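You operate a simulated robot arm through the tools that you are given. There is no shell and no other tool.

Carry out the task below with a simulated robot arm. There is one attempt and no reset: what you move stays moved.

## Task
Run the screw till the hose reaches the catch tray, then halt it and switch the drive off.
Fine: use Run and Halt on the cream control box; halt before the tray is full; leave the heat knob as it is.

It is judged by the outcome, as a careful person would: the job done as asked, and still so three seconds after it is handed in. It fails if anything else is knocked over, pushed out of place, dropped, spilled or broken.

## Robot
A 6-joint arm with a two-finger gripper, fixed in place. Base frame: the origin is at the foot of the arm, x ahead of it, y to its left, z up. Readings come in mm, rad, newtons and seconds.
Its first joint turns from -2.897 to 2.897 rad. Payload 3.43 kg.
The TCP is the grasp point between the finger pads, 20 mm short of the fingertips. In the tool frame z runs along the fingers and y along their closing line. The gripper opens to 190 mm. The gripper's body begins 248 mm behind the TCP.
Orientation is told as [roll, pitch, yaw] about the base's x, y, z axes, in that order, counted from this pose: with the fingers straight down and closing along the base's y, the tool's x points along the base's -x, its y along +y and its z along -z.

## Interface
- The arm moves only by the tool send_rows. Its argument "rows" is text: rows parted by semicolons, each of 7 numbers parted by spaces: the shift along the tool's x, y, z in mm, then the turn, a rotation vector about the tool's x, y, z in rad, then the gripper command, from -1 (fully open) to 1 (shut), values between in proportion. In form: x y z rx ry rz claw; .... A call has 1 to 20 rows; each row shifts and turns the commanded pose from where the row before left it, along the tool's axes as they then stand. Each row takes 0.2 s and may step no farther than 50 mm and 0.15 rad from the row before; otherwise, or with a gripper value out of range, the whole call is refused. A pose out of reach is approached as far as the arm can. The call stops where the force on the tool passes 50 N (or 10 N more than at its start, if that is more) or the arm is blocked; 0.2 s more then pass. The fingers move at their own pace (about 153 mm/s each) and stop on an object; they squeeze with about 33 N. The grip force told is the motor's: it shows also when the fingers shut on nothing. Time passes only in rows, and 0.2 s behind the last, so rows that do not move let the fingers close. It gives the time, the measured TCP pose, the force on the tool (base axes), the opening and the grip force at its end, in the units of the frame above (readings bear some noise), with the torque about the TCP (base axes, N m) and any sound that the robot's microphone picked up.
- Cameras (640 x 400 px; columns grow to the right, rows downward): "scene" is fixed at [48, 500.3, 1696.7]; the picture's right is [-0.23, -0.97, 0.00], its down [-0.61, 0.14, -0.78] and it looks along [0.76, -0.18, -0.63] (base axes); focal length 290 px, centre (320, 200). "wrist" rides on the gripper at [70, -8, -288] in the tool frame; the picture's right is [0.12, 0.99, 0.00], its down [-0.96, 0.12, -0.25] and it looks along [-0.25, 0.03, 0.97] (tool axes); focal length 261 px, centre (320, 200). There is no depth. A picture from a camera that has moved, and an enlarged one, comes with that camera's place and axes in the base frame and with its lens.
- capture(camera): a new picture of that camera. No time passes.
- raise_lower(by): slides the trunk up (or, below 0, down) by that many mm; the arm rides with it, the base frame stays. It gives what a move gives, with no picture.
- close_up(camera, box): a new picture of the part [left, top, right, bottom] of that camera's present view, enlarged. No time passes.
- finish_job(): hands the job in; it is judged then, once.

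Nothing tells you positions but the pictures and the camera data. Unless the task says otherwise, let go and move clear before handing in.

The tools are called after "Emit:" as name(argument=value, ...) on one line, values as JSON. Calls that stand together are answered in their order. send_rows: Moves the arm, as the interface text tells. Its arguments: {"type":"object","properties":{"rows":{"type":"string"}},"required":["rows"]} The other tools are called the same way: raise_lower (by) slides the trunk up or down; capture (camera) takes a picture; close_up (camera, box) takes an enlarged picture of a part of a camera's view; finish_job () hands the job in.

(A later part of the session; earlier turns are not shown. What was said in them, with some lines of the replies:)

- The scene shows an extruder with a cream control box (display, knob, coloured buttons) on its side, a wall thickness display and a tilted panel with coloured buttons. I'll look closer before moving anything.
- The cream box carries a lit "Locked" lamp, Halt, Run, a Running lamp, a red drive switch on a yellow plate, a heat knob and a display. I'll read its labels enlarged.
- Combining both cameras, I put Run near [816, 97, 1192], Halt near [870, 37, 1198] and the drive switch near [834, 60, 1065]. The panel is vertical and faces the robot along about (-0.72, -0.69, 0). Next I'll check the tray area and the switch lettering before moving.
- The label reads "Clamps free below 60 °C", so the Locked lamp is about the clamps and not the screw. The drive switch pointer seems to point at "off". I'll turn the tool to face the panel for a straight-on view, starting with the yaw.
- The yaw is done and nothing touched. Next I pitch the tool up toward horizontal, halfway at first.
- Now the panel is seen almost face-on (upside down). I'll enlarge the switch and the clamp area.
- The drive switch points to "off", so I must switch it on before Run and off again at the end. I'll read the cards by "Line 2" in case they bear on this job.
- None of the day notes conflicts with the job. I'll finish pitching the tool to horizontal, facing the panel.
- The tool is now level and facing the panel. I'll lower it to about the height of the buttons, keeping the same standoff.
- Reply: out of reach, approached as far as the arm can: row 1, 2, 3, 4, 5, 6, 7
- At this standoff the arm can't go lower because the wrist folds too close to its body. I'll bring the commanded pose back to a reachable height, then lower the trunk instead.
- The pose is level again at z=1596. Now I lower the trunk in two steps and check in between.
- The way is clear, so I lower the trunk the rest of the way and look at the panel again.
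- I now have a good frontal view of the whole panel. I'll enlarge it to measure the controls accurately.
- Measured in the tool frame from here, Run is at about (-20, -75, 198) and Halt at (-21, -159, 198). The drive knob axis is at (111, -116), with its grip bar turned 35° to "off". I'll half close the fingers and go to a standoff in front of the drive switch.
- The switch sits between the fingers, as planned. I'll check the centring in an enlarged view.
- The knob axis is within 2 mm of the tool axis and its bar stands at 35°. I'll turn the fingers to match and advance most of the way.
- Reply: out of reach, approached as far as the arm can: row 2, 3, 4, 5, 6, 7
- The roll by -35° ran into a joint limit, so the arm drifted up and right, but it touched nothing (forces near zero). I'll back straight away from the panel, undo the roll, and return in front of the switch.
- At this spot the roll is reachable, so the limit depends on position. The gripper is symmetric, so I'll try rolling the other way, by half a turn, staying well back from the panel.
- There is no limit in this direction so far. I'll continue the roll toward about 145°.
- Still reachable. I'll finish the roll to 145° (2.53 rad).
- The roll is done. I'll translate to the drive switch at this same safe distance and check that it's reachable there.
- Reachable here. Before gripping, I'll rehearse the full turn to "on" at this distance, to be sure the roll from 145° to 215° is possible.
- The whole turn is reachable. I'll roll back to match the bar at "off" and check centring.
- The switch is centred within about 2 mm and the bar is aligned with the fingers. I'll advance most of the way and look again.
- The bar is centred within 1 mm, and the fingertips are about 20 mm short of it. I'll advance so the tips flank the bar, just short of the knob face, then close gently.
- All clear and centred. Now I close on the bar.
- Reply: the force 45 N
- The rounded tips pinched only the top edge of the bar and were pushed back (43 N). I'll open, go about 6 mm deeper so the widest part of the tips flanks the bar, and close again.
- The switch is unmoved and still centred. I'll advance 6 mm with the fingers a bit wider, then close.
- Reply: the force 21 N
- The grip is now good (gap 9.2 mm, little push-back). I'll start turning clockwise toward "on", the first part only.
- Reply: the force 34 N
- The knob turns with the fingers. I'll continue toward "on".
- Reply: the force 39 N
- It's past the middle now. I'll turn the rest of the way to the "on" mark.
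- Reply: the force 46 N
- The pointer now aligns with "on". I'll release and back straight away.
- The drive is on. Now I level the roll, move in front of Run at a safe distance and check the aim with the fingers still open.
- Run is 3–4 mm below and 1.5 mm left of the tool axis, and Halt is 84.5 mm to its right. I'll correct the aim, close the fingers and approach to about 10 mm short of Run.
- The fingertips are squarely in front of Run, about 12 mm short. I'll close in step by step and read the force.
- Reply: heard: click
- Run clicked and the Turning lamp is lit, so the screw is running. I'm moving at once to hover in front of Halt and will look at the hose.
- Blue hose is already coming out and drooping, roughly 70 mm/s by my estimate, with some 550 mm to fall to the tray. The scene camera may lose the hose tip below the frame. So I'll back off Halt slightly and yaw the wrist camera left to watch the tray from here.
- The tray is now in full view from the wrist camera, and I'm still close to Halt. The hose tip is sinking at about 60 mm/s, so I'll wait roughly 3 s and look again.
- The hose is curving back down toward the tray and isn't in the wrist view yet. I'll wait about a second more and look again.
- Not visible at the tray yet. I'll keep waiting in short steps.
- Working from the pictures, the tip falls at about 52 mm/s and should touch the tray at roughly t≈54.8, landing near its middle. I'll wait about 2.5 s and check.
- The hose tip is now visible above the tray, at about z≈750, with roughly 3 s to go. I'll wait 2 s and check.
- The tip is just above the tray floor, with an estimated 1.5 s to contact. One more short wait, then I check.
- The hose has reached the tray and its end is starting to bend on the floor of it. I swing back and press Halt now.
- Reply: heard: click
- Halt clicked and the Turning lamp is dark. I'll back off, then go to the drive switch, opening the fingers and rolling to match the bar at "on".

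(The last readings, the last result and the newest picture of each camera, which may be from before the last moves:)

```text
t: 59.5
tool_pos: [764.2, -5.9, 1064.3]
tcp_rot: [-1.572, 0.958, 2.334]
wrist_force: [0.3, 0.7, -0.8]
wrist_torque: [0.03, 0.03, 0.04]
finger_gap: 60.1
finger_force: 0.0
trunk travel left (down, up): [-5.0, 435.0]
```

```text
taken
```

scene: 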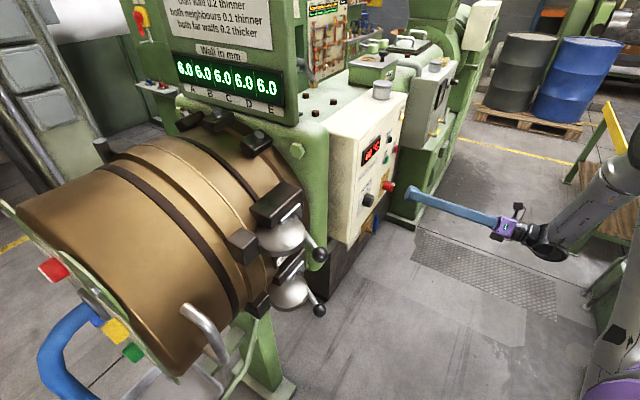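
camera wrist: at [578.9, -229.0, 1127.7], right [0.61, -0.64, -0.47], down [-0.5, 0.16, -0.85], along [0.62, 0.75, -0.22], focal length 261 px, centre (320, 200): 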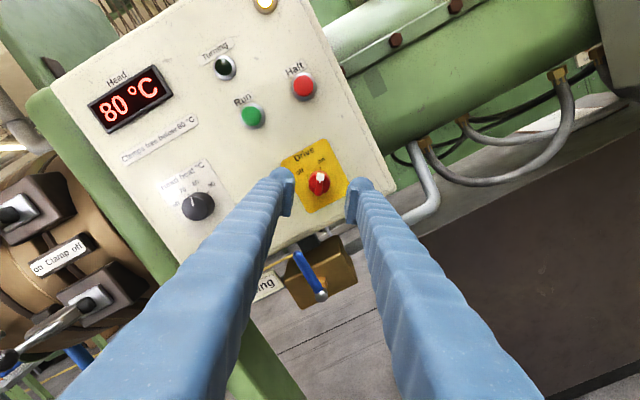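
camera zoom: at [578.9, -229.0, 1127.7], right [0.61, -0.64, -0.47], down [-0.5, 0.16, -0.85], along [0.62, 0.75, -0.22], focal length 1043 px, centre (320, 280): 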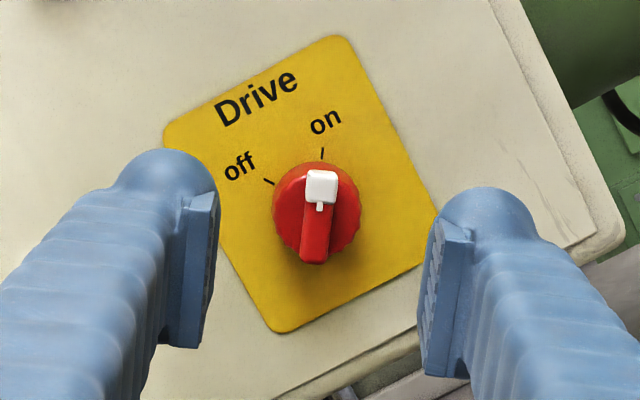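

The drive switch is exactly centred between the fingers and the screw lamp stays dark. I'll advance to the same depth as before and grip the bar.

Emit:
send_rows(rows="0 0 25 0 0 0 0.37; 0 0 25 0 0 0 0.37; 0 0 12 0 0 0 0.45; 0 0 6 0 0 0 0.5; 0 0 0 0 0 0 0.8; 0 0 0 0 0 0 1; 0 0 0 0 0 0 1")

Emit:
close_up(camera="wrist", box=[270, 130, 370, 230])

```text
t: 61.0
tool_pos: [811.1, 39.7, 1064.6]
tcp_rot: [-1.573, 0.959, 2.329]
wrist_force: [-23.3, -15.1, -2.7]
wrist_torque: [0.0, -0.01, 0.14]
finger_gap: 9.0
finger_force: 42.5
trunk travel left (down, up): [-5.0, 435.0]
```

```text
4.00 times, centred on (320, 180) of wrist
camera zoom: at [626.2, -182.4, 1127.5], right [0.61, -0.64, -0.47], down [-0.49, 0.16, -0.85], along [0.62, 0.75, -0.22], focal length 1043 px, centre (320, 280)
```

zoom: 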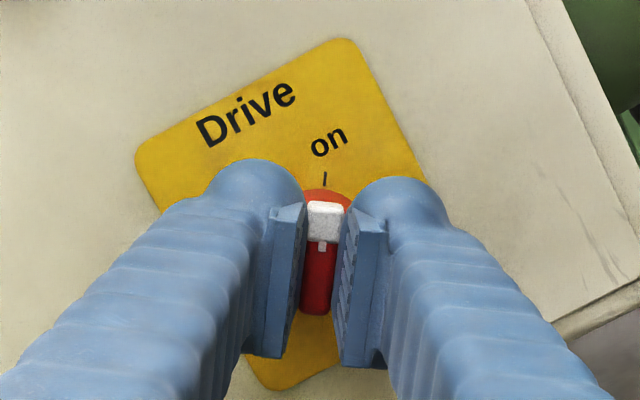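

Gripped as before (gap 9 mm). Now I turn counter-clockwise toward "off".

Emit:
send_rows(rows="0 0 0 0 0 -0.1 1; 0 0 0 0 0 -0.1 1; 0 0 0 0 0 -0.1 1; 0 0 0 0 0 -0.1 1; 0 0 0 0 0 -0.1 1; 0 0 0 0 0 -0.1 1; 0 0 0 0 0 0 1")

Emit:
close_up(camera="wrist", box=[270, 130, 370, 230])

```text
t: 62.6
tool_pos: [811.5, 41.0, 1065.6]
tcp_rot: [-1.788, 1.562, 2.115]
wrist_force: [-15.9, -1.7, -2.7]
wrist_torque: [0.03, 0.0, 0.45]
finger_gap: 9.1
finger_force: 42.9
trunk travel left (down, up): [-5.0, 435.0]
```

```text
4.00 times, centred on (320, 180) of wrist
camera zoom: at [598.0, -152.8, 1135.6], right [0.69, -0.72, 0.11], down [-0.1, -0.25, -0.96], along [0.72, 0.65, -0.24], focal length 1043 px, centre (320, 280)
```

zoom: 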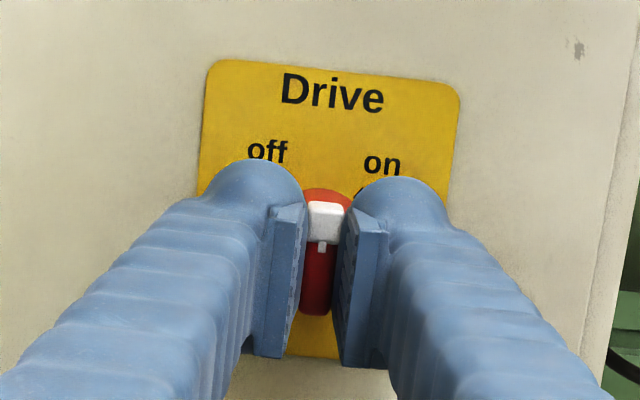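

It's halfway and turning smoothly. I'll do the second half.

Emit:
send_rows(rows="0 0 0 0 0 -0.1 1; 0 0 0 0 0 -0.1 1; 0 0 0 0 0 -0.1 1; 0 0 0 0 0 -0.1 1; 0 0 0 0 0 -0.1 1; 0 0 0 0 0 -0.1 1; 0 0 0 0 0 -0.03 1; 0 0 0 0 0 0 1")

Emit:
close_up(camera="wrist", box=[270, 130, 370, 230])

```text
t: 64.5
tool_pos: [811.0, 40.7, 1066.3]
tcp_rot: [1.572, 0.951, -0.808]
wrist_force: [-34.6, -7.2, -14.4]
wrist_torque: [0.02, 0.49, 0.39]
finger_gap: 9.0
finger_force: 42.6
trunk travel left (down, up): [-5.0, 435.0]
```

```text
4.00 times, centred on (320, 180) of wrist
camera zoom: at [570.4, -123.6, 1118.1], right [0.51, -0.53, 0.67], down [0.27, -0.64, -0.72], along [0.82, 0.55, -0.18], focal length 1043 px, centre (320, 280)
```

zoom: 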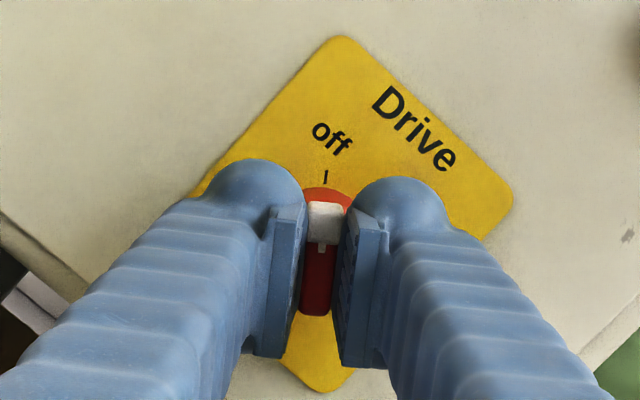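

The pointer is at "off". I'll release, back straight out and verify.

Emit:
send_rows(rows="0 0 0 0 0 0 0.6; 0 0 0 0 0 0 0.4; 0 0 0 0 0 0 0.4; 0 0 -10 0 0 0 0.4; 0 0 -30 0 0 0 0.4; 0 0 -30 0 0 0 0.4; 0 0 -40 0 0 0 0.4; 0 0 0 0 0 0 0.4")

Emit:
close_up(camera="wrist", box=[270, 130, 370, 230])

Emit:
capture(camera="wrist")

Emit:
capture(camera="scene")

```text
t: 66.2
tool_pos: [729.8, -38.4, 1061.7]
tcp_rot: [1.573, 0.952, -0.807]
wrist_force: [-0.8, 0.8, 0.9]
wrist_torque: [-0.03, 0.03, -0.02]
finger_gap: 57.0
finger_force: 0.0
trunk travel left (down, up): [-5.0, 435.0]
```

```text
4.00 times, centred on (320, 180) of wrist
camera zoom: at [489.3, -201.7, 1114.9], right [0.51, -0.54, 0.67], down [0.27, -0.64, -0.72], along [0.82, 0.55, -0.18], focal length 1043 px, centre (320, 280)
```

zoom: 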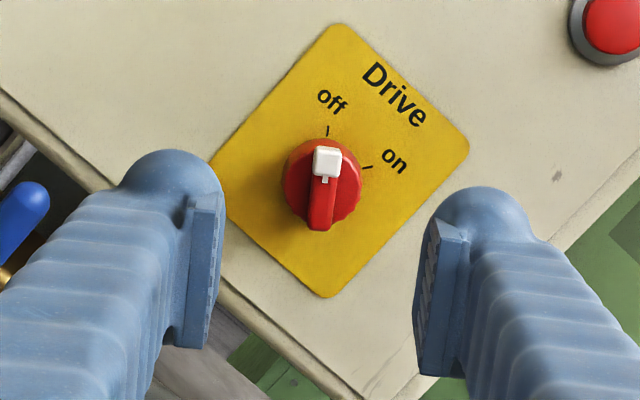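

```text
taken
camera wrist: at [489.3, -201.7, 1114.9], right [0.51, -0.54, 0.67], down [0.27, -0.64, -0.72], along [0.82, 0.55, -0.18], focal length 261 px, centre (320, 200)
```

wrist: 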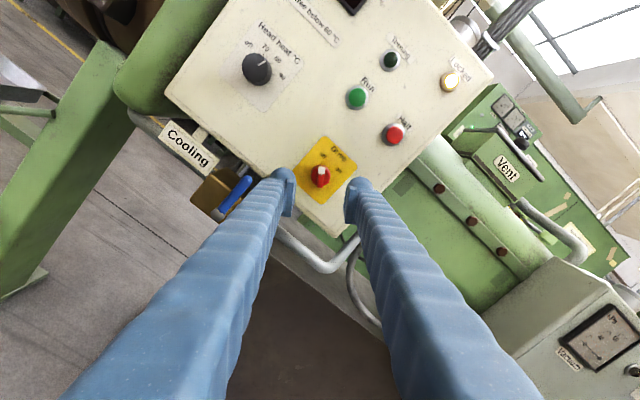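

```text
taken
```

scene: 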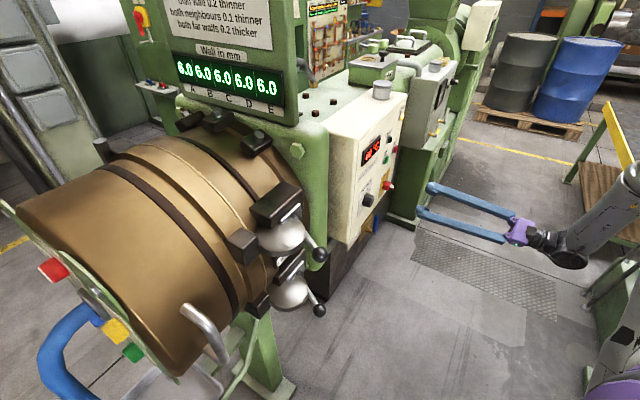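

The drive is off, all lamps are as expected and the heat knob still reads the same. I'll level and raise the tool away from the panel, and look at the tray once more.

Emit:
send_rows(rows="0 0 -20 0 0 0.1226 0.4; 0 0 0 0 0 0.1226 0.4; 0 0 0 0 0 0.1226 0.4; 0 0 0 0 0 0.1226 0.4; 0 0 0 0 0 0.1226 0.4; 43 0 0 0 0 0 0.4; 43 0 0 0 0 0 0.4; 43 15 0 0 0 0 0.4; 0 40 0 0.12 0 0 0.4; 0 0 0 0.12 0 0 0.4; 0 0 0 0.12 0 0 0.4; 0 0 0 0 0 0 0.4")

Emit:
capture(camera="wrist")

Emit:
close_up(camera="wrist", box=[0, 150, 200, 320])

```text
t: 68.8
tool_pos: [756.0, -89.9, 1195.0]
tcp_rot: [1.175, 1.566, -0.842]
wrist_force: [0.6, -0.5, 0.7]
wrist_torque: [0.06, -0.04, 0.1]
finger_gap: 57.0
finger_force: 0.0
trunk travel left (down, up): [-5.0, 435.0]
```

```text
taken
camera wrist: at [624.3, -345.1, 1265.2], right [0.89, -0.43, 0.12], down [0.0, -0.28, -0.96], along [0.45, 0.86, -0.25], focal length 261 px, centre (320, 200)
```

wrist: 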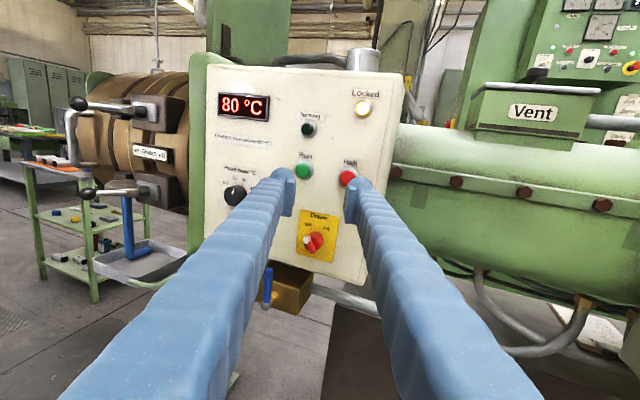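

```text
2.35 times, centred on (100, 235) of wrist
camera zoom: at [624.3, -345.1, 1265.2], right [0.89, -0.43, 0.12], down [0.0, -0.28, -0.96], along [0.45, 0.86, -0.25], focal length 613 px, centre (838, 118)
```

zoom: 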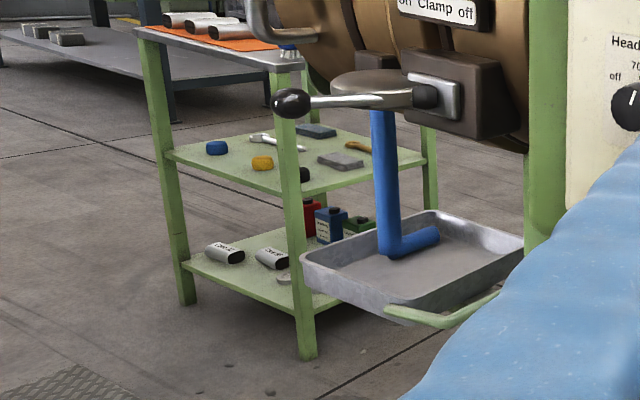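

The hose stands in the tray with a short end lying on its floor, and the tray is far from full. Final check of the panel before handing in.

Emit:
close_up(camera="wrist", box=[200, 60, 400, 280])

Emit:
send_rows(rows="0 0 -20 0 0 0 0.4; 0 0 0 0 0 0 0.4")

Emit:
close_up(camera="wrist", box=[0, 150, 200, 320])

Emit:
close_up(camera="scene", box=[310, 70, 430, 250])

```text
1.82 times, centred on (300, 170) of wrist
camera zoom: at [624.3, -345.1, 1265.2], right [0.89, -0.43, 0.12], down [0.0, -0.28, -0.96], along [0.45, 0.86, -0.25], focal length 474 px, centre (356, 254)
```

zoom: 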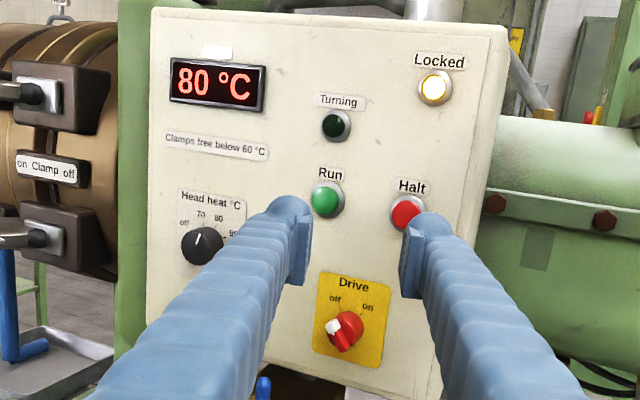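

```text
t: 69.5
tool_pos: [747.1, -108.6, 1193.9]
tcp_rot: [1.316, 1.565, -0.702]
wrist_force: [0.5, 0.4, -0.1]
wrist_torque: [0.0, -0.01, 0.0]
finger_gap: 57.0
finger_force: 0.0
trunk travel left (down, up): [-5.0, 435.0]
```

```text
2.35 times, centred on (100, 235) of wrist
camera zoom: at [615.0, -363.1, 1265.2], right [0.89, -0.43, 0.13], down [0.0, -0.28, -0.96], along [0.45, 0.86, -0.25], focal length 613 px, centre (838, 118)
```

zoom: 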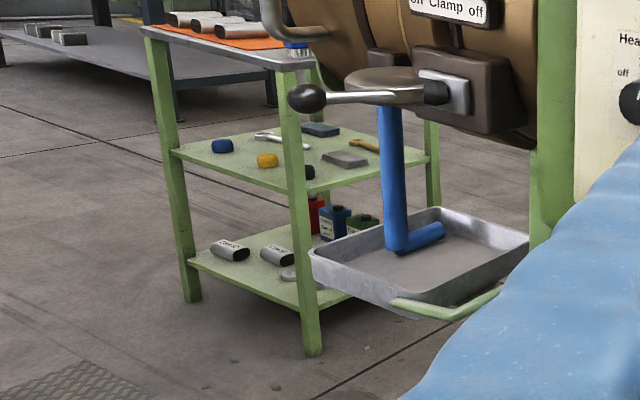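

```text
2.22 times, centred on (370, 160) of scene
camera zoom: at [48.0, 500.3, 1696.7], right [-0.23, -0.97, 0.0], down [-0.61, 0.14, -0.78], along [0.76, -0.18, -0.63], focal length 644 px, centre (209, 289)
```

zoom: 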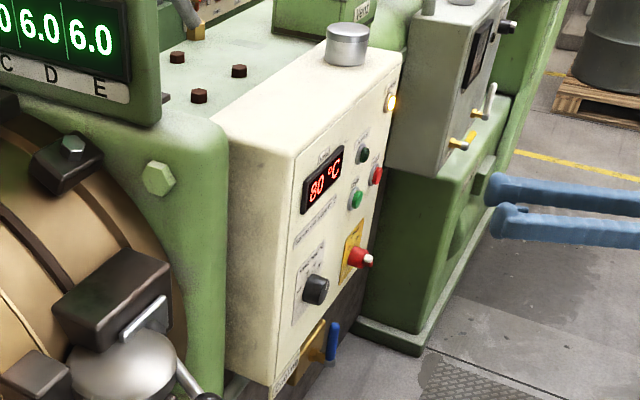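

The Turning lamp is dark, the drive pointer is at "off", and the heat knob and 80 °C reading are unchanged. The hose rests still in the tray and the arm is clear of the panel. I'm handing in the job.

Emit:
finish_job()

```text
The job is handed in.
```

The job is done and handed in. The screw ran until the hose reached the catch tray, then I pressed Halt and switched the drive off.

- **Drive switch:** it was off at the start, so I turned it on before pressing Run and back to "off" after Halt.
- **Hose:** it hangs into the tray with a short end lying on the floor. It didn't move between the last two pictures, and the tray is far from full.
- **Control box:** the Turning lamp is dark. I didn't touch the heat knob, and the display still reads 80 °C.
- **Arm:** it is clear of the panel, and I saw nothing else moved or knocked. Early on the arm drifted near the panel when it hit a joint limit, but it touched nothing.
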